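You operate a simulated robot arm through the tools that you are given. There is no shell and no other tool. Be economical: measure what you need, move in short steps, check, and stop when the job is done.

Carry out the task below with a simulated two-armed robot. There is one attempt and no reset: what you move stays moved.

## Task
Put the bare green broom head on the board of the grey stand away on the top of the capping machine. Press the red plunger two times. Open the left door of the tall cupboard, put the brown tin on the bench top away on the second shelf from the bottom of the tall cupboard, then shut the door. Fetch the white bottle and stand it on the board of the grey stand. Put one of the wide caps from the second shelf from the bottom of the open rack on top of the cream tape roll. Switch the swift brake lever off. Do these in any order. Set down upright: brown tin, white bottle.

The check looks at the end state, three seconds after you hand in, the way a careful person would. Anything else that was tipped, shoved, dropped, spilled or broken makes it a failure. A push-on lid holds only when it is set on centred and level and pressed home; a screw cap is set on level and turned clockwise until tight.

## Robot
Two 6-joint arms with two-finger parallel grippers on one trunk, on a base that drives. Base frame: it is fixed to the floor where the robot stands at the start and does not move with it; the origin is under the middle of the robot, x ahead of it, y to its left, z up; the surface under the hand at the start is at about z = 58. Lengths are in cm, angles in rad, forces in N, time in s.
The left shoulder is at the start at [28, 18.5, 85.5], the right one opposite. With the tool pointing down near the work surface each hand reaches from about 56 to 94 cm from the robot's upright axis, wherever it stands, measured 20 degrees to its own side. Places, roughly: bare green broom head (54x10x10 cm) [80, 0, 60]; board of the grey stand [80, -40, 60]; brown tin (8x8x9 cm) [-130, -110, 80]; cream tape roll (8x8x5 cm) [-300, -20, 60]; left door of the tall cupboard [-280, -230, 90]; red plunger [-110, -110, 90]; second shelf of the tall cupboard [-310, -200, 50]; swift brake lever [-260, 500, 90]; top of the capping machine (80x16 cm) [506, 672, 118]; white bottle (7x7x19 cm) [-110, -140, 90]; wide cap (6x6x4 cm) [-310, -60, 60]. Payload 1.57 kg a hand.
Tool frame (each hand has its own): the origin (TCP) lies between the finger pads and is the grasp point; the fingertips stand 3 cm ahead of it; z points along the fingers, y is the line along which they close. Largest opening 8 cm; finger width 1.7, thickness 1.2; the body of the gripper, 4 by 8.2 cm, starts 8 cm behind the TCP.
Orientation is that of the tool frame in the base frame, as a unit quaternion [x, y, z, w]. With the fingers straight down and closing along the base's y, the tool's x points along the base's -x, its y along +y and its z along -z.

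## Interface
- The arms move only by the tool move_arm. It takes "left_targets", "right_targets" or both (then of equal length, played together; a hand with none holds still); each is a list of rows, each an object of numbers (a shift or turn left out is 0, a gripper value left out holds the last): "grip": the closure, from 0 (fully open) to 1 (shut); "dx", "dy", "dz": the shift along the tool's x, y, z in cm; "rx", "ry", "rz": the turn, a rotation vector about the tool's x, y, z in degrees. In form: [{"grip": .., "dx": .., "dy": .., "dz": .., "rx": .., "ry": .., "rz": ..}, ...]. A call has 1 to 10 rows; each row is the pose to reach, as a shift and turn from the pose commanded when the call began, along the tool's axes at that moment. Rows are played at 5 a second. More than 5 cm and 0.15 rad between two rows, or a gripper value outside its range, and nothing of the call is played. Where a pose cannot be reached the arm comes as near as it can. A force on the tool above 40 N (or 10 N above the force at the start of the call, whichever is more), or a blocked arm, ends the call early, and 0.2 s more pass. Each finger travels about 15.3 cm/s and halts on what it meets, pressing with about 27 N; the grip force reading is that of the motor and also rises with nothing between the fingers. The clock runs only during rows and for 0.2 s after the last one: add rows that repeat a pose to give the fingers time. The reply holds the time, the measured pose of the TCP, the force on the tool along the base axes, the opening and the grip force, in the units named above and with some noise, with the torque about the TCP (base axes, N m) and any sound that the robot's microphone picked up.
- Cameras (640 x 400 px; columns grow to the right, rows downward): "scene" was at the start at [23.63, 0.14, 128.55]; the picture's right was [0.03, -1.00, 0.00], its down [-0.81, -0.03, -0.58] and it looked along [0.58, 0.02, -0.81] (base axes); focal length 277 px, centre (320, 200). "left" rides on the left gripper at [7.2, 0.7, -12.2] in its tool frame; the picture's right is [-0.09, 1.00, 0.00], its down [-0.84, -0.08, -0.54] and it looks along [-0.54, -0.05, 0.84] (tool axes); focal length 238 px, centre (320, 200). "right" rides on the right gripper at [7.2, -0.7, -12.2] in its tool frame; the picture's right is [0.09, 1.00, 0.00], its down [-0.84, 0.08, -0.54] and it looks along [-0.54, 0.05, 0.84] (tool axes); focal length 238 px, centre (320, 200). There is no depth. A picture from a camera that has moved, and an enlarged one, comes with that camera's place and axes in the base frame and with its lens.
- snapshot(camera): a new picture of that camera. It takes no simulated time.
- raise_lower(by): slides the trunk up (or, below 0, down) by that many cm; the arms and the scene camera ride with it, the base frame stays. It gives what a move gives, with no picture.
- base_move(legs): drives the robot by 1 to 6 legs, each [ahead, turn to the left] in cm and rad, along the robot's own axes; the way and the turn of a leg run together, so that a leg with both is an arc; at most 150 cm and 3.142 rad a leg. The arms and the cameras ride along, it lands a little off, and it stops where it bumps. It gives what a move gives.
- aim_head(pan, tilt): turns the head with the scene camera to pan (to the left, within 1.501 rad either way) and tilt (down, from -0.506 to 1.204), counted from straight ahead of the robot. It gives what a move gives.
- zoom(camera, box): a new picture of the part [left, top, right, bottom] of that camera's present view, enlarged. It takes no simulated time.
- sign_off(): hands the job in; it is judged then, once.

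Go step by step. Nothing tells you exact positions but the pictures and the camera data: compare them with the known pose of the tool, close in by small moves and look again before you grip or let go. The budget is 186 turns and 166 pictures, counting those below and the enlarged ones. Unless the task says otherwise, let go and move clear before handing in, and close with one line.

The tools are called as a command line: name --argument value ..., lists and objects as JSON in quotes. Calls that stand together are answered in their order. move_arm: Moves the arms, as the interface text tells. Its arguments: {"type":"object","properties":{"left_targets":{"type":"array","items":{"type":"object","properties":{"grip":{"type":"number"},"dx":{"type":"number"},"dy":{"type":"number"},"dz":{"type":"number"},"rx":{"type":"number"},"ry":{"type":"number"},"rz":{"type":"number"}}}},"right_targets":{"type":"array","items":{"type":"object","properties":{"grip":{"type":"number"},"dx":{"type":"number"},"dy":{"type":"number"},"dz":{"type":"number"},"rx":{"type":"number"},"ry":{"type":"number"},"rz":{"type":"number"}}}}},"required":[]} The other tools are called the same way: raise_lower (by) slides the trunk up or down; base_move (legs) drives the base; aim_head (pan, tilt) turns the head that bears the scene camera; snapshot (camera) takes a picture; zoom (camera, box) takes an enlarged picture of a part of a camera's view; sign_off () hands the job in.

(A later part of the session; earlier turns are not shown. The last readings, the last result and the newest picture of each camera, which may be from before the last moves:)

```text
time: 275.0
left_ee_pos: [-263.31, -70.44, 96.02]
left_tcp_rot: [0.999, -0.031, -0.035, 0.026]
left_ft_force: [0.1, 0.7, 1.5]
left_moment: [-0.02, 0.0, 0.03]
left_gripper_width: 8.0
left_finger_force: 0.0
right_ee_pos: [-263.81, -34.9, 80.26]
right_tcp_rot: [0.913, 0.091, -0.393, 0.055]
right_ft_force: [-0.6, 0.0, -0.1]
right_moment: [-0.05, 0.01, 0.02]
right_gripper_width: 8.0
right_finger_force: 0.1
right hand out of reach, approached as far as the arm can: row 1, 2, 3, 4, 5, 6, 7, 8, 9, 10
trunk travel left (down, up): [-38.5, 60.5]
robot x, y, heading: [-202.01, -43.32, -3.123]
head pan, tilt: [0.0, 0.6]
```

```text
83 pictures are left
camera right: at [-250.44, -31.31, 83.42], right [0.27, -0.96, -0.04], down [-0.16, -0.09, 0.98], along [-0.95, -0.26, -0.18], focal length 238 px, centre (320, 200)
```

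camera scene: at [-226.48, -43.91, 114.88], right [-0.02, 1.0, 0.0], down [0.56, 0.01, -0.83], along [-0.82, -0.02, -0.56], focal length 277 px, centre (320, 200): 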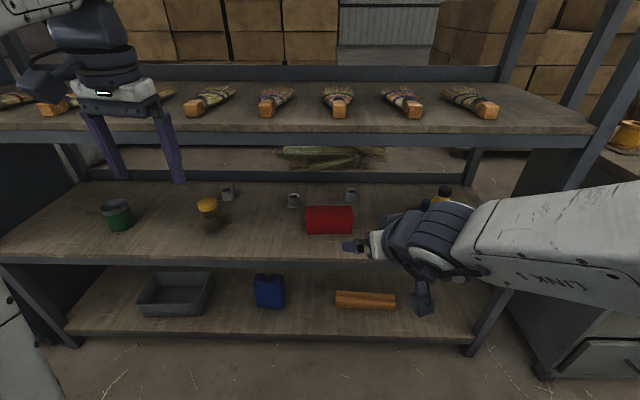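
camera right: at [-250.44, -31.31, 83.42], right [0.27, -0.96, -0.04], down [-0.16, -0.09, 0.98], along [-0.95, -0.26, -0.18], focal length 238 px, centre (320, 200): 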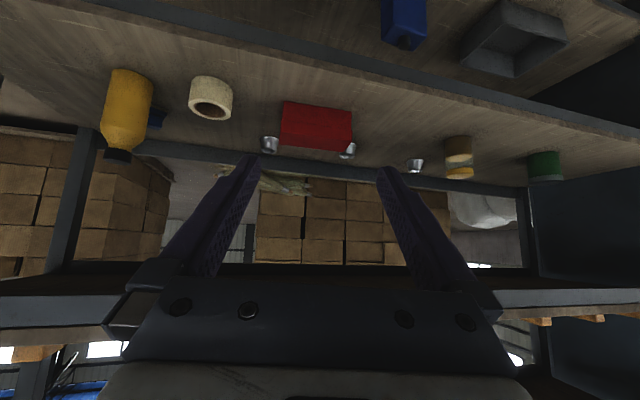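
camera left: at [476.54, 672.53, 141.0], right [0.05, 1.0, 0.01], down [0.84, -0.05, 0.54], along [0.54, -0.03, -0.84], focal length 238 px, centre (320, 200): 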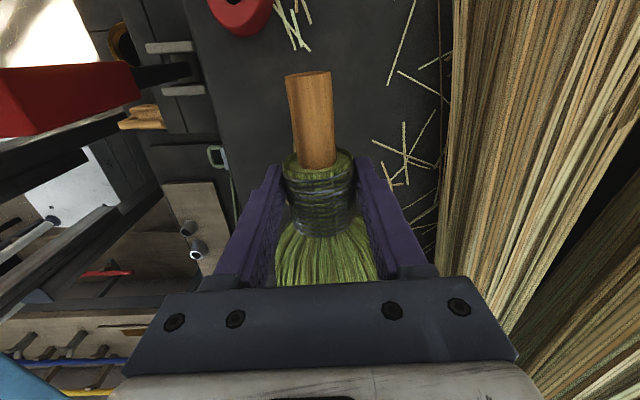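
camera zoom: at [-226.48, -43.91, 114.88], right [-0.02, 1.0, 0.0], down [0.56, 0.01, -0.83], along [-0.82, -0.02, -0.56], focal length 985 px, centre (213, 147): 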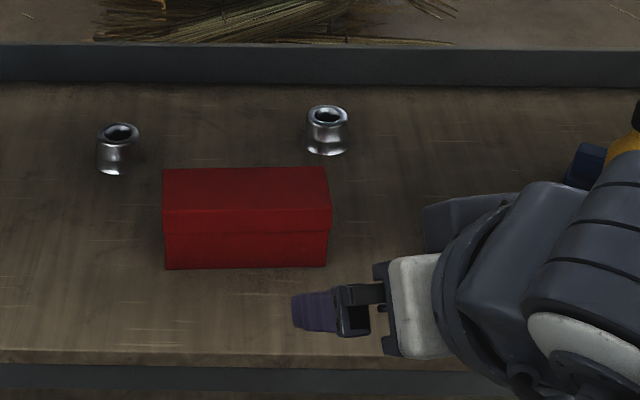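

zoom --camera "scene" --box '[190, 165, 370, 245]'

zoom --camera "right" --box '[240, 90, 480, 200]'

```text
3.56 times, centred on (280, 205) of scene
camera zoom: at [-226.48, -43.91, 114.88], right [-0.02, 1.0, 0.0], down [0.56, 0.01, -0.83], along [-0.82, -0.02, -0.56], focal length 985 px, centre (462, 182)
```

zoom: 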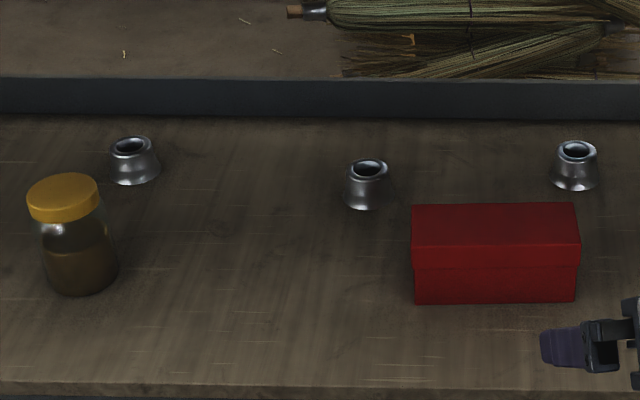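

```text
2.67 times, centred on (360, 145) of right
camera zoom: at [-250.44, -31.31, 83.42], right [0.27, -0.96, -0.04], down [-0.16, -0.09, 0.98], along [-0.95, -0.26, -0.18], focal length 636 px, centre (213, 347)
```

zoom: 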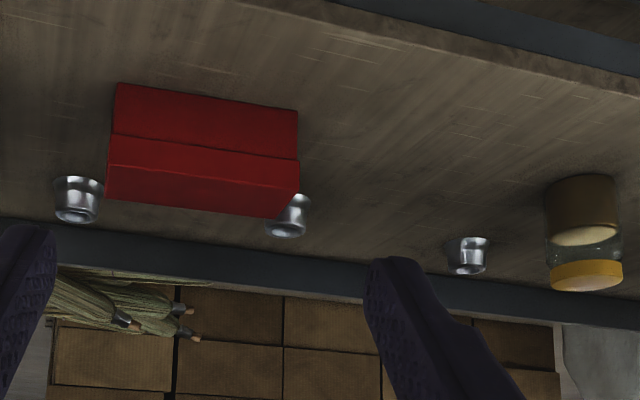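

The third cap (left, near the jar) may be wider than the other two. I compare all three enlarged strongly.

zoom --camera "scene" --box '[208, 180, 248, 220]'

zoom --camera "scene" --box '[273, 180, 313, 220]'

zoom --camera "scene" --box '[332, 175, 372, 215]'

```text
10.00 times, centred on (228, 200) of scene
camera zoom: at [-226.48, -43.91, 114.88], right [-0.02, 1.0, 0.0], down [0.56, 0.01, -0.83], along [-0.82, -0.02, -0.56], focal length 2770 px, centre (1240, 200)
```

zoom: 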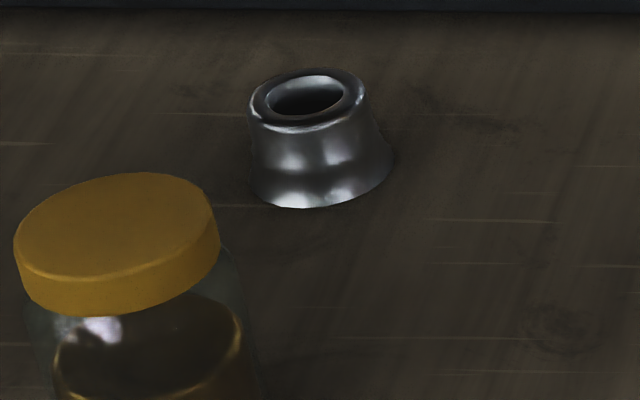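

```text
10.00 times, centred on (293, 200) of scene
camera zoom: at [-226.48, -43.91, 114.88], right [-0.02, 1.0, 0.0], down [0.56, 0.01, -0.83], along [-0.82, -0.02, -0.56], focal length 2770 px, centre (590, 200)
```

zoom: 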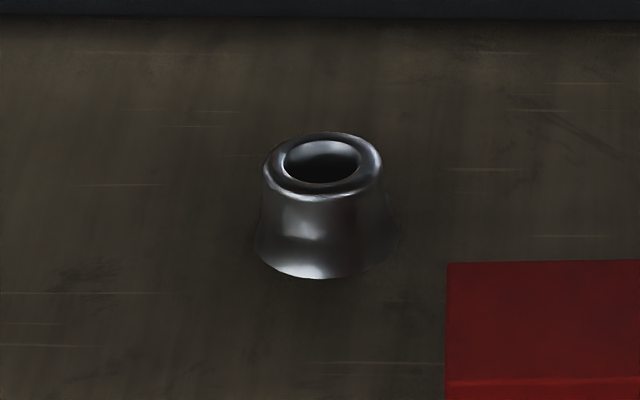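

```text
10.00 times, centred on (352, 195) of scene
camera zoom: at [-226.48, -43.91, 114.88], right [-0.02, 1.0, 0.0], down [0.56, 0.01, -0.83], along [-0.82, -0.02, -0.56], focal length 2770 px, centre (0, 250)
```

zoom: 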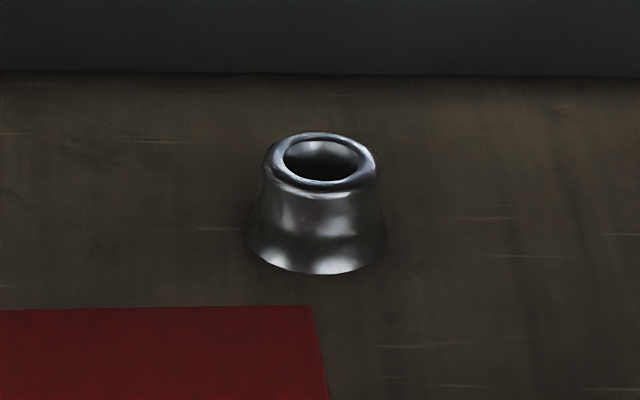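

All three caps are alike (base 5.2 cm). I take cap B at (-310.4,-34.3) with the right hand; I flatten the pitch to ~37° and drive 13 cm closer.

move_arm --right_targets '[{"ry": -3}, {"ry": -6}, {"ry": -6}]'

base_move --legs '[[13, 0]]'

snapshot --camera "right"

snapshot --camera "scene"

```text
time: 275.8
left_ee_pos: [-263.31, -70.46, 96.06]
left_tcp_rot: [0.999, -0.032, -0.035, 0.026]
left_ft_force: [0.6, 0.2, 0.5]
left_moment: [-0.01, -0.01, -0.01]
left_gripper_width: 8.01
left_finger_force: 0.1
right_ee_pos: [-264.76, -35.03, 81.46]
right_tcp_rot: [0.901, 0.085, -0.423, 0.052]
right_ft_force: [-0.2, 0.7, -0.5]
right_moment: [0.01, -0.03, 0.02]
right_gripper_width: 8.01
right_finger_force: 0.1
right hand out of reach, approached as far as the arm can: row 1, 2, 3
trunk travel left (down, up): [-38.5, 60.5]
robot x, y, heading: [-202.16, -43.17, -3.125]
head pan, tilt: [0.0, 0.6]
```

```text
time: 277.1
left_ee_pos: [-276.31, -70.99, 96.09]
left_tcp_rot: [0.999, -0.031, -0.035, 0.026]
left_ft_force: [-0.7, 0.3, -0.5]
left_moment: [-0.01, -0.04, -0.01]
left_gripper_width: 7.98
left_finger_force: 0.1
right_ee_pos: [-277.84, -35.58, 81.41]
right_tcp_rot: [0.9, 0.087, -0.424, 0.052]
right_ft_force: [0.1, 0.0, 0.5]
right_moment: [-0.04, 0.03, -0.01]
right_gripper_width: 7.98
right_finger_force: 0.1
trunk travel left (down, up): [-38.5, 60.5]
robot x, y, heading: [-215.17, -43.82, -3.122]
head pan, tilt: [0.0, 0.6]
```

```text
77 pictures are left
camera right: at [-264.24, -31.95, 83.64], right [0.26, -0.96, -0.05], down [-0.1, -0.08, 0.99], along [-0.96, -0.25, -0.12], focal length 238 px, centre (320, 200)
```

right: 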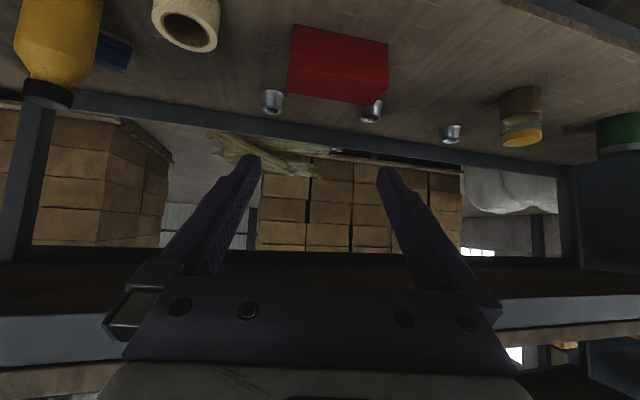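

```text
76 pictures are left
camera scene: at [-239.57, -44.29, 114.88], right [-0.02, 1.0, 0.0], down [0.56, 0.01, -0.83], along [-0.82, -0.02, -0.57], focal length 277 px, centre (320, 200)
```

scene: 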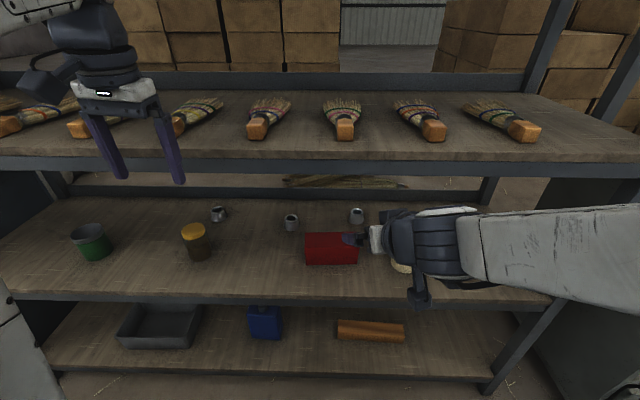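

Cap B triangulates to (-311,-33.5), centre z≈58.7. I go to a pre-grasp 12 cm back along the tool axis.

move_arm --right_targets '[{"dx": -0.6, "dy": -1.5, "dz": 4.2}, {"dx": -1.1, "dy": -3, "dz": 8.5}, {"dx": -1.7, "dy": -4.5, "dz": 12.8}, {"dx": -2.2, "dy": -6.1, "dz": 17}, {"dx": -2.8, "dy": -7.6, "dz": 21.2}, {"dx": -3.4, "dy": -9.1, "dz": 25.5}]'

snapshot --camera "right"

zoom --camera "scene" --box '[260, 170, 440, 290]'

```text
time: 278.5
left_ee_pos: [-276.21, -71.02, 96.1]
left_tcp_rot: [0.999, -0.03, -0.034, 0.026]
left_ft_force: [0.1, 0.6, 0.2]
left_moment: [0.01, 0.03, 0.03]
left_gripper_width: 8.02
left_finger_force: 0.0
right_ee_pos: [-301.01, -31.27, 67.49]
right_tcp_rot: [0.9, 0.088, -0.424, 0.055]
right_ft_force: [-0.8, 0.2, 0.4]
right_moment: [-0.01, -0.02, -0.01]
right_gripper_width: 7.98
right_finger_force: 0.0
right hand out of reach, approached as far as the arm can: row 1
trunk travel left (down, up): [-38.5, 60.5]
robot x, y, heading: [-215.06, -43.64, -3.119]
head pan, tilt: [0.0, 0.6]
```

```text
75 pictures are left
camera right: at [-287.65, -27.68, 69.68], right [0.26, -0.97, -0.05], down [-0.1, -0.08, 0.99], along [-0.96, -0.25, -0.12], focal length 238 px, centre (320, 200)
```

right: 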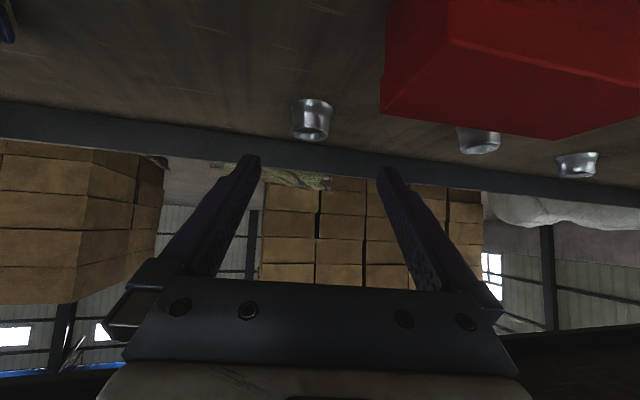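

```text
3.33 times, centred on (350, 230) of scene
camera zoom: at [-239.53, -44.29, 114.89], right [-0.02, 1.0, 0.0], down [0.56, 0.01, -0.83], along [-0.82, -0.02, -0.56], focal length 923 px, centre (220, 100)
```

zoom: 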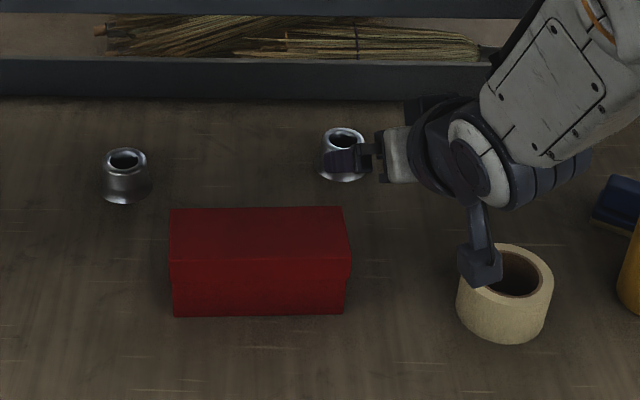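

The cap lies at tool offset about (0.8,-1.05,12.9). I slide in along the tool axis and close on it.

move_arm --right_targets '[{"dx": 0.2, "dy": -0.6, "dz": 4}, {"dx": 0.3, "dy": -1, "dz": 8}, {"dx": 0.4, "dy": -1, "dz": 11.6}, {"dx": 0.4, "dy": -1, "dz": 11.6}]'

snapshot --camera "right"

zoom --camera "scene" --box '[260, 170, 440, 290]'

```text
time: 279.5
left_ee_pos: [-275.48, -70.92, 96.54]
left_tcp_rot: [0.998, -0.03, -0.039, 0.027]
left_ft_force: [-1.0, 0.6, 0.1]
left_moment: [0.0, 0.01, -0.04]
left_gripper_width: 8.01
left_finger_force: 0.1
right_ee_pos: [-308.88, -31.95, 59.92]
right_tcp_rot: [0.901, 0.084, -0.422, 0.053]
right_ft_force: [0.1, -1.0, -0.3]
right_moment: [0.01, 0.01, 0.01]
right_gripper_width: 8.02
right_finger_force: 0.0
trunk travel left (down, up): [-38.5, 60.5]
robot x, y, heading: [-214.81, -43.69, -3.124]
head pan, tilt: [0.0, 0.6]
```

```text
73 pictures are left
camera right: at [-295.23, -28.44, 62.31], right [0.25, -0.97, -0.05], down [-0.1, -0.08, 0.99], along [-0.96, -0.25, -0.12], focal length 238 px, centre (320, 200)
```

right: 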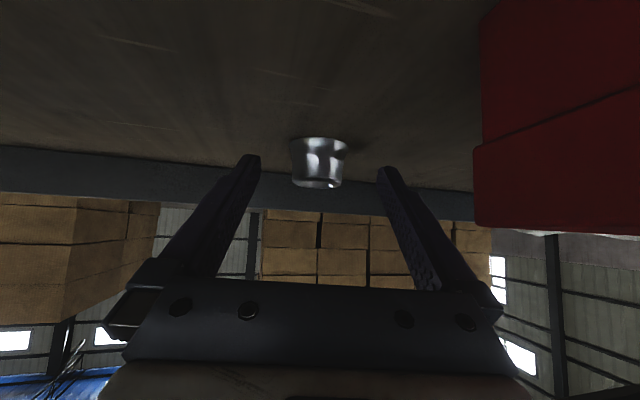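

```text
3.33 times, centred on (350, 230) of scene
camera zoom: at [-238.58, -43.96, 115.02], right [-0.02, 1.0, 0.0], down [0.56, 0.01, -0.83], along [-0.83, -0.02, -0.56], focal length 923 px, centre (220, 100)
```

zoom: 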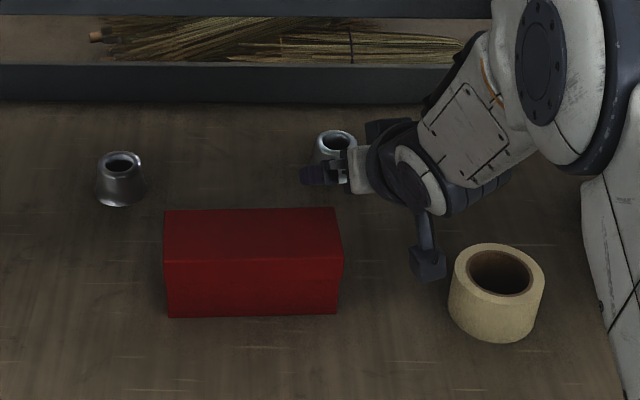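

The cap sits about 3 cm further ahead than thought, near (-313,-33.5). I advance a little, keeping the fingertips off the shelf, and close.

move_arm --right_targets '[{"dx": -0.8, "dy": 0.15, "dz": 1.5}, {"dx": -1.6, "dy": 0.3, "dz": 3}, {"dx": -1.6, "dy": 0.3, "dz": 3, "grip": 0.3}, {"dx": -1.6, "dy": 0.3, "dz": 3, "grip": 0.6}, {"dx": -1.6, "dy": 0.3, "dz": 3, "grip": 1}, {"dx": -1.6, "dy": 0.3, "dz": 3, "grip": 1}]'

snapshot --camera "right"

```text
time: 280.9
left_ee_pos: [-274.82, -70.77, 96.63]
left_tcp_rot: [0.998, -0.029, -0.038, 0.028]
left_ft_force: [0.6, 0.7, 0.5]
left_moment: [-0.06, 0.02, 0.0]
left_gripper_width: 7.98
left_finger_force: 0.2
right_ee_pos: [-311.94, -32.54, 60.35]
right_tcp_rot: [0.897, 0.082, -0.431, 0.052]
right_ft_force: [-0.1, -1.0, -0.7]
right_moment: [0.0, -0.01, 0.01]
right_gripper_width: 0.0
right_finger_force: 21.2
trunk travel left (down, up): [-38.5, 60.5]
robot x, y, heading: [-214.38, -43.16, 3.135]
head pan, tilt: [0.0, 0.6]
```

```text
71 pictures are left
camera right: at [-298.32, -29.09, 62.41], right [0.25, -0.97, -0.05], down [-0.09, -0.07, 0.99], along [-0.96, -0.24, -0.1], focal length 238 px, centre (320, 200)
```

right: 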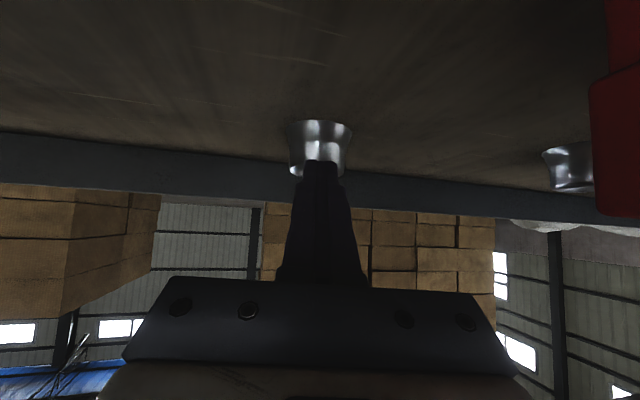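

The fingers closed in front of the cap, and the forearm seems to brush the shelf above. The cap is really at about (-316.5,-33.6,56.5). I back off, open, and flatten the pitch.

move_arm --right_targets '[{"dz": -3, "grip": 1}, {"dz": -6, "grip": 0.5}, {"dz": -6, "grip": 0, "ry": -4}, {"dz": -6, "grip": 0, "ry": -8}, {"dz": -6, "grip": 0, "ry": -9}]'

snapshot --camera "right"

```text
time: 282.1
left_ee_pos: [-276.36, -70.99, 96.32]
left_tcp_rot: [0.999, -0.032, -0.035, 0.026]
left_ft_force: [0.1, 0.1, 0.4]
left_moment: [0.01, 0.04, 0.01]
left_gripper_width: 7.99
left_finger_force: 0.1
right_ee_pos: [-308.68, -31.92, 63.54]
right_tcp_rot: [0.863, 0.081, -0.495, 0.058]
right_ft_force: [0.5, -0.1, -0.8]
right_moment: [0.0, 0.0, -0.02]
right_gripper_width: 8.0
right_finger_force: 0.1
trunk travel left (down, up): [-38.5, 60.5]
robot x, y, heading: [-215.04, -43.42, -3.119]
head pan, tilt: [0.0, 0.6]
```

```text
70 pictures are left
camera right: at [-294.81, -28.45, 63.46], right [0.24, -0.97, -0.06], down [0.06, -0.05, 1.0], along [-0.97, -0.24, 0.05], focal length 238 px, centre (320, 200)
```

right: 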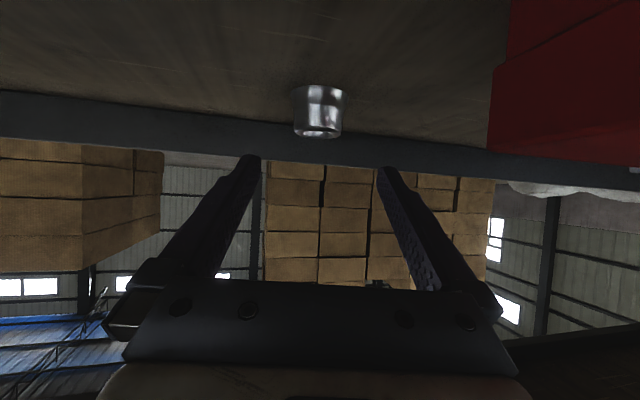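

The robot stands freely again. The cap centre is at tool offset (1.8, 0, 11.4); I slide in lower and close on it.

move_arm --right_targets '[{"dx": 0.6, "dz": 3}, {"dx": 1, "dz": 6}, {"dx": 1.2, "dz": 8.5}, {"dx": 1.2, "dz": 10.3}, {"dx": 1.2, "dz": 10.3, "grip": 0.25}]'

snapshot --camera "right"

```text
time: 283.3
left_ee_pos: [-276.12, -71.04, 96.15]
left_tcp_rot: [0.999, -0.031, -0.036, 0.026]
left_ft_force: [0.0, -0.4, -0.1]
left_moment: [0.0, -0.04, -0.03]
left_gripper_width: 7.98
left_finger_force: 0.1
right_ee_pos: [-316.61, -33.75, 57.28]
right_tcp_rot: [0.861, 0.082, -0.498, 0.059]
right_ft_force: [9.2, 12.0, 23.5]
right_moment: [1.06, 0.5, -0.86]
right_gripper_width: 6.85
right_finger_force: 4.4
trunk travel left (down, up): [-38.5, 60.5]
robot x, y, heading: [-215.24, -43.54, -3.122]
head pan, tilt: [0.0, 0.6]
```

```text
69 pictures are left
camera right: at [-302.91, -30.24, 57.15], right [0.24, -0.97, -0.06], down [0.06, -0.04, 1.0], along [-0.97, -0.25, 0.05], focal length 238 px, centre (320, 200)
```

right: 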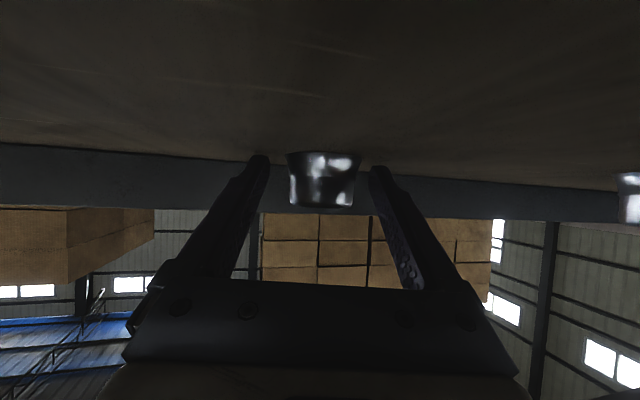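

The fingertips touch the shelf slightly. I raise a little, go 2 cm further in level, then close.

move_arm --right_targets '[{"dx": -0.8, "dz": 0, "grip": 0}, {"dx": -1.6, "dz": 1.4, "grip": 0}, {"dx": -1.6, "dz": 1.4, "grip": 0.4}, {"dx": -1.6, "dz": 1.4, "grip": 0.8}, {"dx": -1.6, "dz": 1.4, "grip": 1}, {"dx": -1.6, "dz": 1.4, "grip": 1}]'

snapshot --camera "right"

```text
time: 284.7
left_ee_pos: [-276.31, -71.08, 96.07]
left_tcp_rot: [0.999, -0.031, -0.035, 0.026]
left_ft_force: [-0.1, 0.6, -0.2]
left_moment: [-0.02, -0.01, 0.03]
left_gripper_width: 8.01
left_finger_force: 0.0
right_ee_pos: [-318.38, -34.33, 57.39]
right_tcp_rot: [0.865, 0.081, -0.492, 0.058]
right_ft_force: [0.8, -0.9, 1.6]
right_moment: [0.04, 0.04, 0.0]
right_gripper_width: 5.57
right_finger_force: 27.3
trunk travel left (down, up): [-38.5, 60.5]
robot x, y, heading: [-215.12, -43.78, -3.122]
head pan, tilt: [0.0, 0.6]
```

```text
68 pictures are left
camera right: at [-304.62, -30.87, 57.36], right [0.25, -0.97, -0.06], down [0.05, -0.05, 1.0], along [-0.97, -0.25, 0.04], focal length 238 px, centre (320, 200)
```

right: 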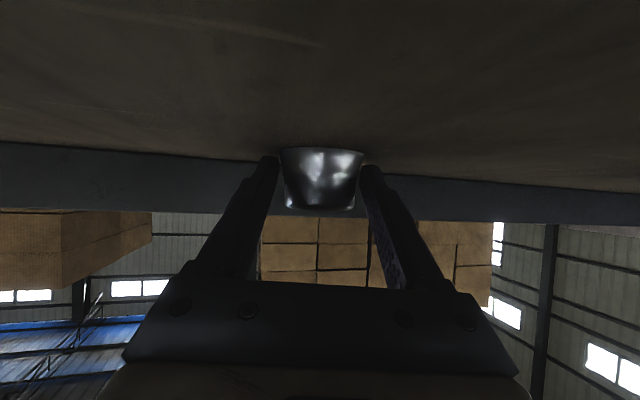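

The cap is gripped (5.6 cm). I lift it while drawing back and across toward the cream roll at about (-296,-21).

move_arm --right_targets '[{"dx": -1.1, "dy": -0.05, "dz": -3.05, "grip": 1}, {"dx": -1.62, "dy": -0.88, "dz": -7.1}, {"dx": -1.67, "dy": -2.2, "dz": -11}, {"dx": -1.29, "dy": -3.5, "dz": -14.7}, {"dx": -0.05, "dy": -4.9, "dz": -17.8}, {"dx": 1.63, "dy": -6.3, "dz": -20.7}, {"dx": 3.26, "dy": -7.15, "dz": -23.5}]'

zoom --camera "scene" --box '[310, 180, 490, 300]'

snapshot --camera "right"

```text
time: 286.3
left_ee_pos: [-276.26, -71.03, 95.85]
left_tcp_rot: [0.999, -0.03, -0.034, 0.027]
left_ft_force: [-0.1, 0.1, -0.5]
left_moment: [-0.01, 0.02, -0.01]
left_gripper_width: 8.01
left_finger_force: 0.0
right_ee_pos: [-298.57, -22.86, 66.37]
right_tcp_rot: [0.864, 0.083, -0.493, 0.06]
right_ft_force: [-0.2, 0.1, -0.5]
right_moment: [0.01, -0.01, 0.01]
right_gripper_width: 5.55
right_finger_force: 26.9
trunk travel left (down, up): [-38.5, 60.5]
robot x, y, heading: [-215.24, -43.35, -3.121]
head pan, tilt: [0.0, 0.6]
```

```text
3.33 times, centred on (400, 240) of scene
camera zoom: at [-239.59, -44.17, 114.89], right [-0.02, 1.0, 0.0], down [0.56, 0.01, -0.82], along [-0.82, -0.02, -0.57], focal length 923 px, centre (53, 67)
```

zoom: 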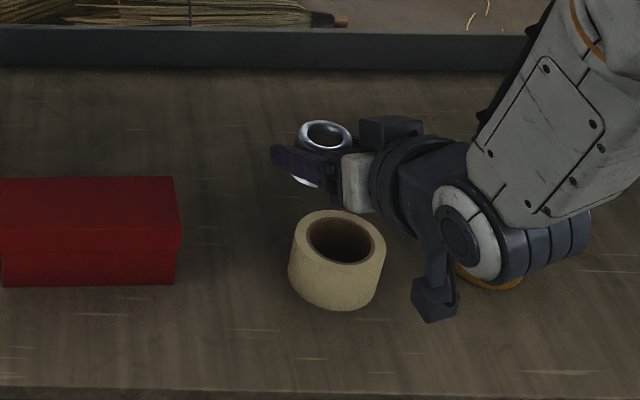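

```text
66 pictures are left
camera right: at [-284.92, -19.3, 66.38], right [0.25, -0.97, -0.06], down [0.05, -0.05, 1.0], along [-0.97, -0.25, 0.04], focal length 238 px, centre (320, 200)
```

right: 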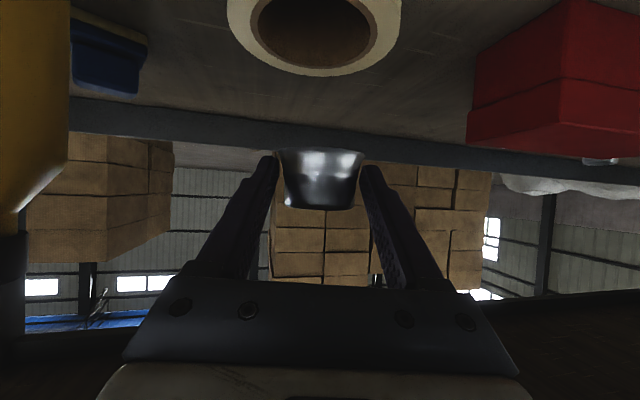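

The roll's top centre is at (-295.2,-21.4,59.3); the cap centre at about (-300,-23.2). I shift over it and lower partly, then check.

move_arm --right_targets '[{"dx": 1.3, "dy": -0.4, "dz": -2.2}, {"dx": 2.56, "dy": -0.82, "dz": -4.37}, {"dx": 4.1, "dy": -0.82, "dz": -3.45}]'

zoom --camera "scene" --box '[340, 200, 460, 280]'

snapshot --camera "right"

```text
time: 287.1
left_ee_pos: [-276.24, -71.12, 96.19]
left_tcp_rot: [0.999, -0.031, -0.035, 0.026]
left_ft_force: [-0.5, 0.5, 0.2]
left_moment: [0.02, 0.02, -0.01]
left_gripper_width: 8.0
left_finger_force: 0.0
right_ee_pos: [-293.65, -20.94, 64.55]
right_tcp_rot: [0.864, 0.082, -0.493, 0.059]
right_ft_force: [-0.4, 0.6, -0.3]
right_moment: [0.0, -0.01, 0.02]
right_gripper_width: 5.53
right_finger_force: 26.4
trunk travel left (down, up): [-38.5, 60.5]
robot x, y, heading: [-214.88, -43.73, -3.117]
head pan, tilt: [0.0, 0.6]
```

```text
5.00 times, centred on (400, 240) of scene
camera zoom: at [-239.56, -44.16, 114.88], right [-0.02, 1.0, 0.0], down [0.56, 0.01, -0.83], along [-0.82, -0.02, -0.56], focal length 1385 px, centre (-80, 0)
```

zoom: 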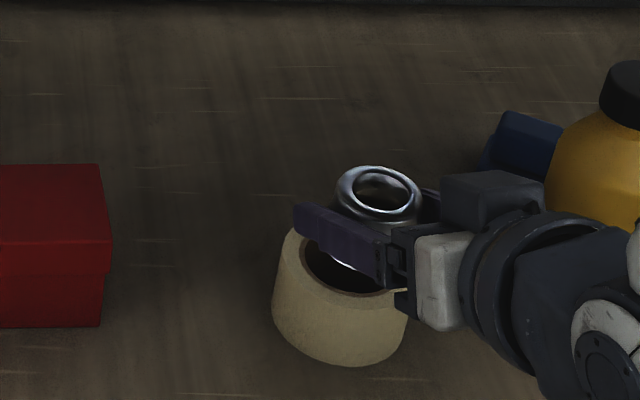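

```text
64 pictures are left
camera right: at [-279.87, -17.38, 64.57], right [0.25, -0.97, -0.06], down [0.05, -0.05, 1.0], along [-0.97, -0.25, 0.04], focal length 238 px, centre (320, 200)
```

right: 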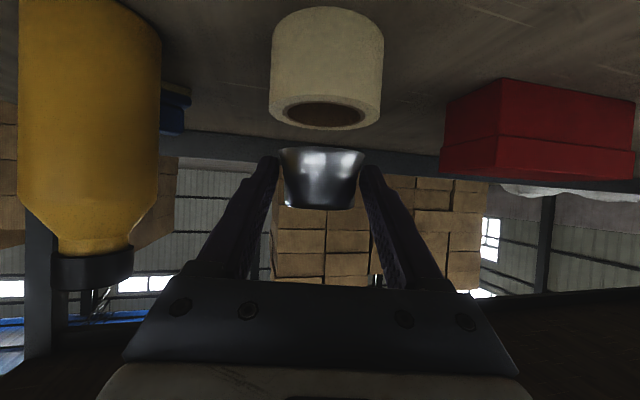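

The cap is about 1 cm too near me in x; sideways it's right. I shift -x 0.9 and lower to contact gently.

move_arm --right_targets '[{"dx": -0.45, "dy": -0.18, "dz": 0.76}, {"dx": 0.4, "dy": -0.18, "dz": 1.27}, {"dx": 0.84, "dy": -0.18, "dz": 1.53}, {"dx": 1.1, "dy": -0.18, "dz": 1.68}]'

zoom --camera "right" --box '[220, 60, 420, 220]'

```text
time: 288.1
left_ee_pos: [-276.3, -70.99, 96.06]
left_tcp_rot: [0.999, -0.03, -0.035, 0.026]
left_ft_force: [-0.4, -0.6, -0.2]
left_moment: [0.01, 0.01, -0.01]
left_gripper_width: 8.02
left_finger_force: 0.0
right_ee_pos: [-294.59, -21.17, 62.82]
right_tcp_rot: [0.864, 0.083, -0.493, 0.06]
right_ft_force: [-0.9, 0.4, -0.4]
right_moment: [0.02, 0.01, 0.0]
right_gripper_width: 5.54
right_finger_force: 27.4
trunk travel left (down, up): [-38.5, 60.5]
robot x, y, heading: [-215.04, -43.48, -3.117]
head pan, tilt: [0.0, 0.6]
```

```text
2.50 times, centred on (320, 140) of right
camera zoom: at [-280.78, -17.52, 62.78], right [0.25, -0.97, -0.06], down [0.05, -0.05, 1.0], along [-0.97, -0.25, 0.04], focal length 596 px, centre (320, 350)
```

zoom: 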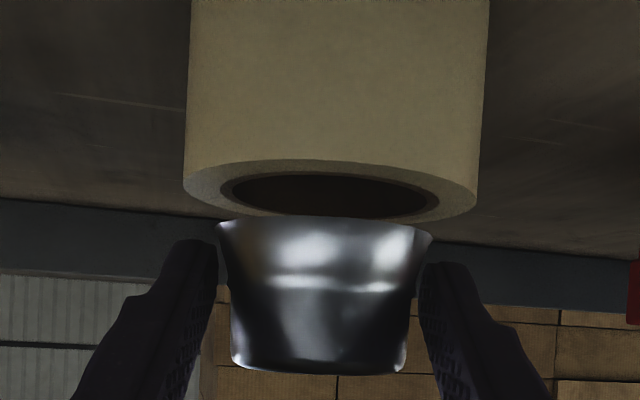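

The cap base (≈5.5 cm) is about as wide as the roll's hole, so exactly centred it might drop in; I offset it 0.9 cm so that it rests on the rim, and lower to contact.

move_arm --right_targets '[{"dx": 0.45, "dy": 0.18, "dz": -0.76}, {"dx": 0.9, "dy": 0.18, "dz": -0.5}, {"dx": 1.22, "dy": 0.18, "dz": -0.3}, {"dx": 1.4, "dy": 0.18, "dz": -0.2}]'

zoom --camera "right" --box '[220, 60, 420, 220]'

```text
time: 289.1
left_ee_pos: [-276.25, -70.97, 96.09]
left_tcp_rot: [0.999, -0.03, -0.034, 0.026]
left_ft_force: [-0.2, 0.6, 0.6]
left_moment: [-0.02, 0.0, 0.02]
left_gripper_width: 8.0
left_finger_force: 0.1
right_ee_pos: [-293.61, -21.11, 61.84]
right_tcp_rot: [0.863, 0.083, -0.495, 0.06]
right_ft_force: [4.6, -0.9, 10.8]
right_moment: [-0.27, -0.12, 0.13]
right_gripper_width: 5.55
right_finger_force: 27.4
trunk travel left (down, up): [-38.5, 60.5]
robot x, y, heading: [-215.05, -43.48, -3.12]
head pan, tilt: [0.0, 0.6]
```

```text
2.50 times, centred on (320, 140) of right
camera zoom: at [-279.9, -17.49, 61.8], right [0.25, -0.97, -0.06], down [0.06, -0.05, 1.0], along [-0.97, -0.25, 0.04], focal length 596 px, centre (320, 350)
```

zoom: 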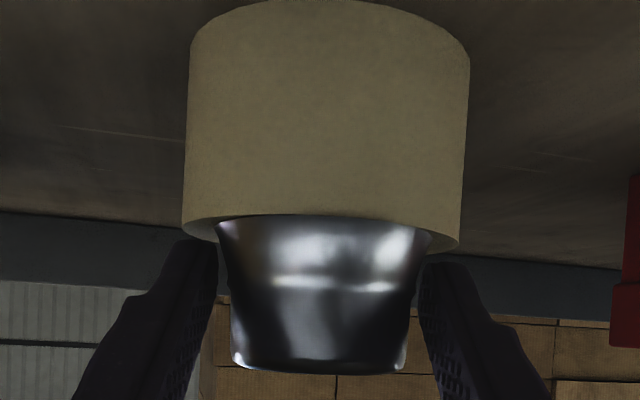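

It touches (10 N). I open and withdraw back along the tool axis.

move_arm --right_targets '[{"grip": 0.7}, {"grip": 0.4}, {"grip": 0}, {"grip": 0}, {"dz": -3, "grip": 0}, {"dz": -7}, {"dz": -11}, {"dz": -15}]'

zoom --camera "scene" --box '[340, 180, 460, 280]'

zoom --camera "right" --box '[200, 20, 440, 220]'

```text
time: 290.9
left_ee_pos: [-276.2, -71.01, 96.16]
left_tcp_rot: [0.999, -0.031, -0.034, 0.026]
left_ft_force: [-0.9, 0.5, -0.6]
left_moment: [0.01, -0.01, -0.01]
left_gripper_width: 7.99
left_finger_force: 0.1
right_ee_pos: [-283.38, -16.7, 69.77]
right_tcp_rot: [0.865, 0.083, -0.492, 0.061]
right_ft_force: [-0.7, 0.1, -0.1]
right_moment: [0.01, -0.04, -0.03]
right_gripper_width: 7.97
right_finger_force: 0.0
right hand out of reach, approached as far as the arm can: row 7, 8
trunk travel left (down, up): [-38.5, 60.5]
robot x, y, heading: [-215.09, -43.61, -3.117]
head pan, tilt: [0.0, 0.6]
```

```text
4.00 times, centred on (400, 230) of scene
camera zoom: at [-239.59, -44.17, 114.87], right [-0.02, 1.0, 0.0], down [0.57, 0.01, -0.82], along [-0.82, -0.02, -0.57], focal length 1108 px, centre (0, 80)
```

zoom: 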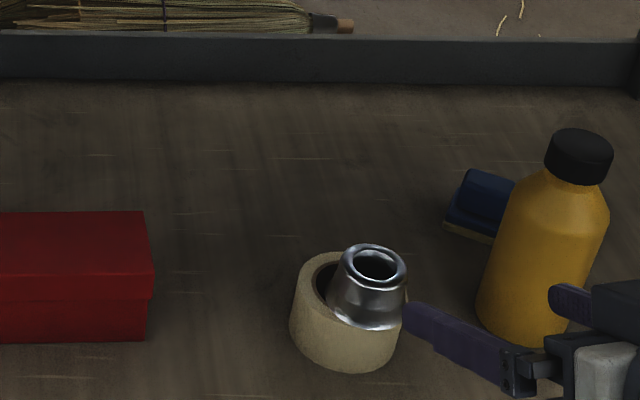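

```text
2.00 times, centred on (320, 120) of right
camera zoom: at [-269.64, -13.19, 69.74], right [0.25, -0.97, -0.06], down [0.05, -0.05, 1.0], along [-0.97, -0.25, 0.04], focal length 477 px, centre (320, 360)
```

zoom: 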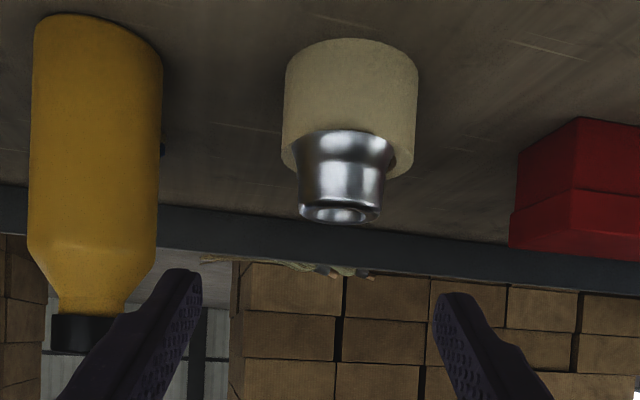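

The cap rests on the roll. Next the cupboard: I back off, turn south, drive to y≈-200 and turn to face it.

base_move --legs '[[-14, 0], [0, 1.55], [110, 0], [45, 0], [0, -1.55]]'

aim_head --pan 0.0 --tilt 0.4

snapshot --camera "scene"

```text
time: 307.4
left_ee_pos: [-262.95, -225.56, 96.06]
left_tcp_rot: [0.998, -0.04, -0.035, 0.025]
left_ft_force: [0.6, 0.0, 0.4]
left_moment: [-0.03, -0.01, -0.01]
left_gripper_width: 8.0
left_finger_force: 0.1
right_ee_pos: [-269.18, -171.19, 69.82]
right_tcp_rot: [0.865, 0.075, -0.493, 0.055]
right_ft_force: [0.0, 0.5, 0.4]
right_moment: [-0.03, -0.01, 0.02]
right_gripper_width: 7.99
right_finger_force: 0.1
trunk travel left (down, up): [-38.5, 60.5]
robot x, y, heading: [-201.39, -199.4, -3.133]
head pan, tilt: [0.0, 0.6]
```

```text
time: 308.1
left_ee_pos: [-262.99, -225.63, 96.21]
left_tcp_rot: [0.998, -0.04, -0.034, 0.026]
left_ft_force: [0.0, 1.1, 0.2]
left_moment: [0.01, -0.01, -0.01]
left_gripper_width: 7.99
left_finger_force: 0.0
right_ee_pos: [-269.12, -171.21, 69.79]
right_tcp_rot: [0.866, 0.074, -0.492, 0.055]
right_ft_force: [0.0, -0.7, 0.2]
right_moment: [0.01, -0.02, 0.01]
right_gripper_width: 8.01
right_finger_force: 0.1
trunk travel left (down, up): [-38.5, 60.5]
robot x, y, heading: [-201.64, -199.47, -3.133]
head pan, tilt: [0.0, 0.4]
```

```text
59 pictures are left
camera scene: at [-226.19, -199.6, 116.69], right [0.0, 1.0, 0.0], down [0.39, 0.0, -0.92], along [-0.92, 0.0, -0.39], focal length 277 px, centre (320, 200)
```

scene: 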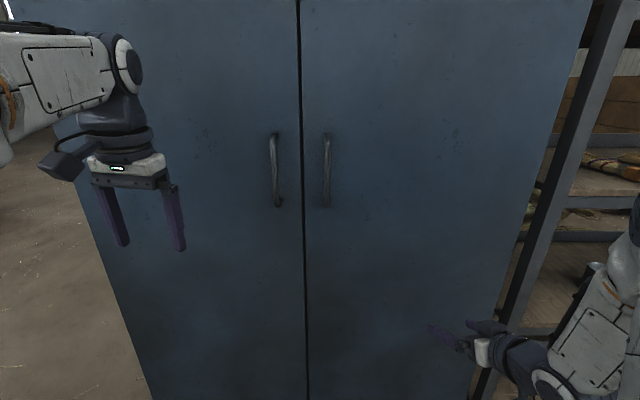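

The left door's handle is a vertical bar at about y=-208, z 93–107, x≈-281. I back 10 cm and raise the left hand level, pointing at the handle.

base_move --legs '[[-10, 0]]'

move_arm --left_targets '[{"dx": -1.7, "dy": -1.6, "dz": -0.4, "ry": -8.5}, {"dx": -3.3, "dy": -3.2, "dz": -0.8, "ry": -17}, {"dx": -5, "dy": -4.8, "dz": -1.2, "ry": -25.5}, {"dx": -6.6, "dy": -6.4, "dz": -1.6, "ry": -34}, {"dx": -8.3, "dy": -8, "dz": -2, "ry": -42.5}, {"dx": -10, "dy": -9.6, "dz": -2.4, "ry": -51}, {"dx": -11.6, "dy": -11.2, "dz": -2.8, "ry": -59.5}, {"dx": -13.3, "dy": -12.8, "dz": -3.2, "ry": -68}, {"dx": -15, "dy": -14.4, "dz": -3.6, "ry": -76.5}, {"dx": -16.6, "dy": -15.8, "dz": -3.8, "ry": -85}]'

snapshot --camera "left"

snapshot --camera "scene"

```text
time: 309.3
left_ee_pos: [-252.92, -225.64, 96.1]
left_tcp_rot: [0.998, -0.039, -0.035, 0.025]
left_ft_force: [-0.2, 0.0, 0.4]
left_moment: [0.0, 0.02, 0.03]
left_gripper_width: 8.0
left_finger_force: 0.1
right_ee_pos: [-259.07, -171.18, 69.66]
right_tcp_rot: [0.865, 0.075, -0.494, 0.056]
right_ft_force: [0.0, -1.2, -0.5]
right_moment: [-0.01, -0.01, 0.0]
right_gripper_width: 7.98
right_finger_force: 0.1
trunk travel left (down, up): [-38.5, 60.5]
robot x, y, heading: [-191.18, -199.2, -3.135]
head pan, tilt: [0.0, 0.4]
```

```text
time: 311.7
left_ee_pos: [-268.23, -210.99, 98.74]
left_tcp_rot: [0.732, 0.055, -0.678, -0.022]
left_ft_force: [0.7, -0.7, -1.0]
left_moment: [0.03, -0.02, -0.01]
left_gripper_width: 7.99
left_finger_force: 0.0
left hand out of reach, approached as far as the arm can: row 8, 9
right_ee_pos: [-259.1, -171.3, 69.74]
right_tcp_rot: [0.865, 0.074, -0.494, 0.055]
right_ft_force: [0.1, 0.1, -0.5]
right_moment: [0.02, 0.02, -0.01]
right_gripper_width: 8.0
right_finger_force: 0.0
trunk travel left (down, up): [-38.5, 60.5]
robot x, y, heading: [-191.06, -199.39, -3.133]
head pan, tilt: [0.0, 0.4]
stopped in row 10 (left hand): the arm was blocked; the commanded pose is now the measured one
```

```text
58 pictures are left
camera left: at [-255.5, -210.34, 92.56], right [0.04, -1.0, -0.02], down [0.47, 0.01, 0.88], along [-0.88, -0.05, 0.47], focal length 238 px, centre (320, 200)
```

left: 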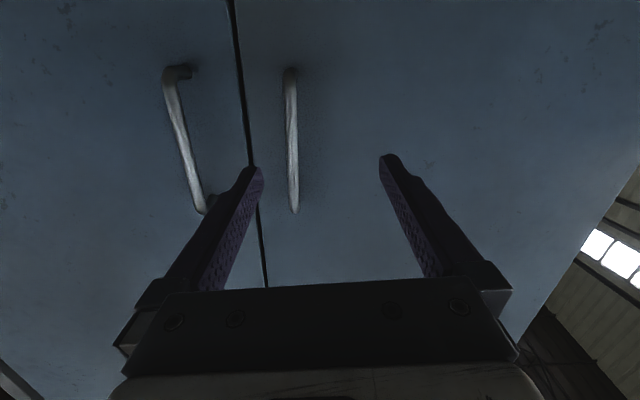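

```text
57 pictures are left
camera scene: at [-216.13, -199.59, 116.7], right [-0.01, 1.0, 0.0], down [0.39, 0.0, -0.92], along [-0.92, -0.01, -0.39], focal length 277 px, centre (320, 200)
```

scene: 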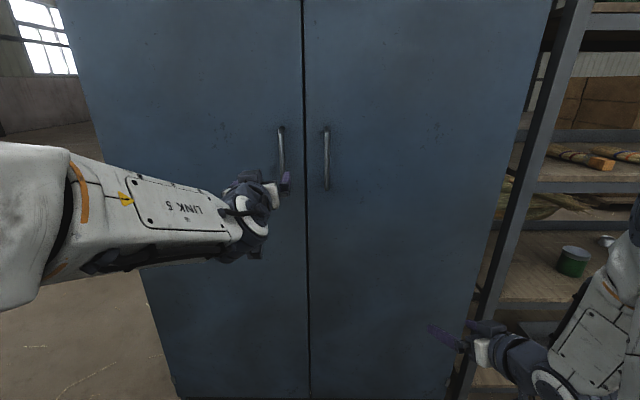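

The left-door handle is at y≈-208.8, x≈-278, z 92–108. I shift over, move forward onto the bar and close.

move_arm --left_targets '[{"dy": -1.3, "dx": -0.5, "dz": 0, "grip": 0}, {"dy": -2.6, "dx": -1, "dz": 2}, {"dy": -2.6, "dx": -1.2, "dz": 5}, {"dy": -2.6, "dx": -1.5, "dz": 8}, {"dy": -2.6, "dx": -1.5, "dz": 10}]'

snapshot --camera "left"

```text
time: 312.9
left_ee_pos: [-278.19, -208.92, 99.93]
left_tcp_rot: [0.732, 0.056, -0.678, -0.022]
left_ft_force: [0.4, -0.4, 0.0]
left_moment: [0.03, 0.0, 0.02]
left_gripper_width: 7.98
left_finger_force: 0.0
right_ee_pos: [-258.95, -171.36, 69.7]
right_tcp_rot: [0.865, 0.075, -0.494, 0.055]
right_ft_force: [0.4, 0.2, -0.3]
right_moment: [0.03, 0.02, -0.03]
right_gripper_width: 8.0
right_finger_force: 0.1
trunk travel left (down, up): [-38.5, 60.5]
robot x, y, heading: [-191.12, -199.6, -3.133]
head pan, tilt: [0.0, 0.4]
```

```text
56 pictures are left
camera left: at [-265.62, -208.27, 93.55], right [0.04, -1.0, -0.02], down [0.47, 0.01, 0.88], along [-0.88, -0.05, 0.47], focal length 238 px, centre (320, 200)
```

left: 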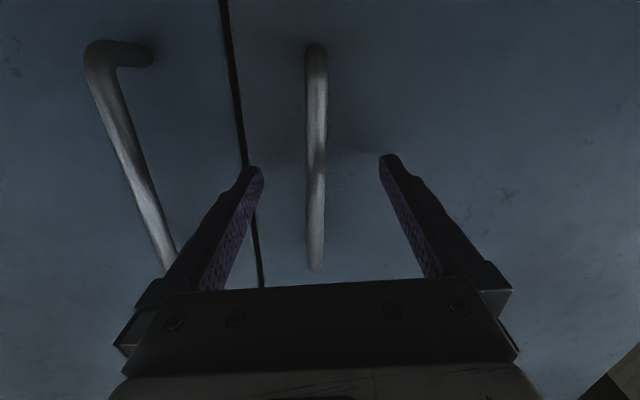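

The bar lies between the fingers at x≈-279. I close the grip.

move_arm --left_targets '[{"dz": 0.5, "grip": 0.4}, {"dz": 0.7, "grip": 0.8}, {"dz": 0.7, "grip": 1}, {"dz": 0.7, "grip": 1}]'

base_move --legs '[[-8, 0]]'

snapshot --camera "scene"

```text
time: 313.9
left_ee_pos: [-278.93, -208.73, 99.77]
left_tcp_rot: [0.733, 0.052, -0.678, -0.024]
left_ft_force: [1.2, 23.6, 2.5]
left_moment: [-0.59, 0.18, -0.06]
left_gripper_width: 1.34
left_finger_force: 29.6
right_ee_pos: [-258.96, -171.22, 69.72]
right_tcp_rot: [0.865, 0.074, -0.494, 0.055]
right_ft_force: [-0.4, -0.3, 0.3]
right_moment: [0.0, 0.02, 0.03]
right_gripper_width: 8.0
right_finger_force: 0.0
trunk travel left (down, up): [-38.5, 60.5]
robot x, y, heading: [-191.19, -199.48, -3.134]
head pan, tilt: [0.0, 0.4]
```

```text
time: 315.2
left_ee_pos: [-271.3, -210.08, 99.8]
left_tcp_rot: [0.73, 0.063, -0.68, -0.015]
left_ft_force: [-0.4, -2.9, -1.9]
left_moment: [-0.63, 0.42, -0.03]
left_gripper_width: 1.35
left_finger_force: 29.9
right_ee_pos: [-251.3, -171.27, 69.66]
right_tcp_rot: [0.865, 0.076, -0.492, 0.056]
right_ft_force: [1.2, 0.3, -0.6]
right_moment: [0.0, 0.02, 0.0]
right_gripper_width: 8.0
right_finger_force: 0.1
trunk travel left (down, up): [-38.5, 60.5]
robot x, y, heading: [-183.36, -199.36, -3.132]
head pan, tilt: [0.0, 0.4]
stopped in leg 1: the force on the tool passed its limit at 45 N (the readings are from after the stop); the commanded pose is now the measured one
```

```text
55 pictures are left
camera scene: at [-208.31, -199.69, 116.7], right [-0.01, 1.0, 0.0], down [0.39, 0.0, -0.92], along [-0.92, -0.01, -0.39], focal length 277 px, centre (320, 200)
```

scene: 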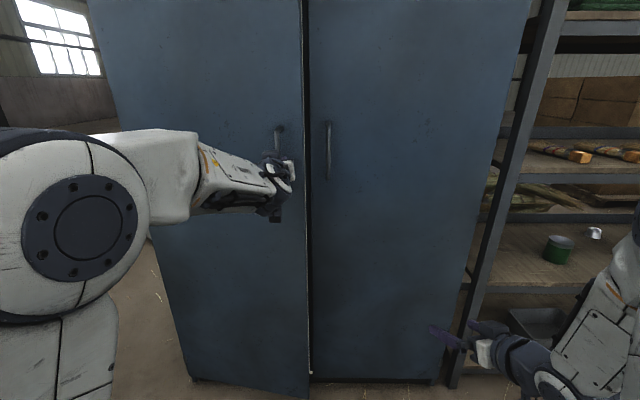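

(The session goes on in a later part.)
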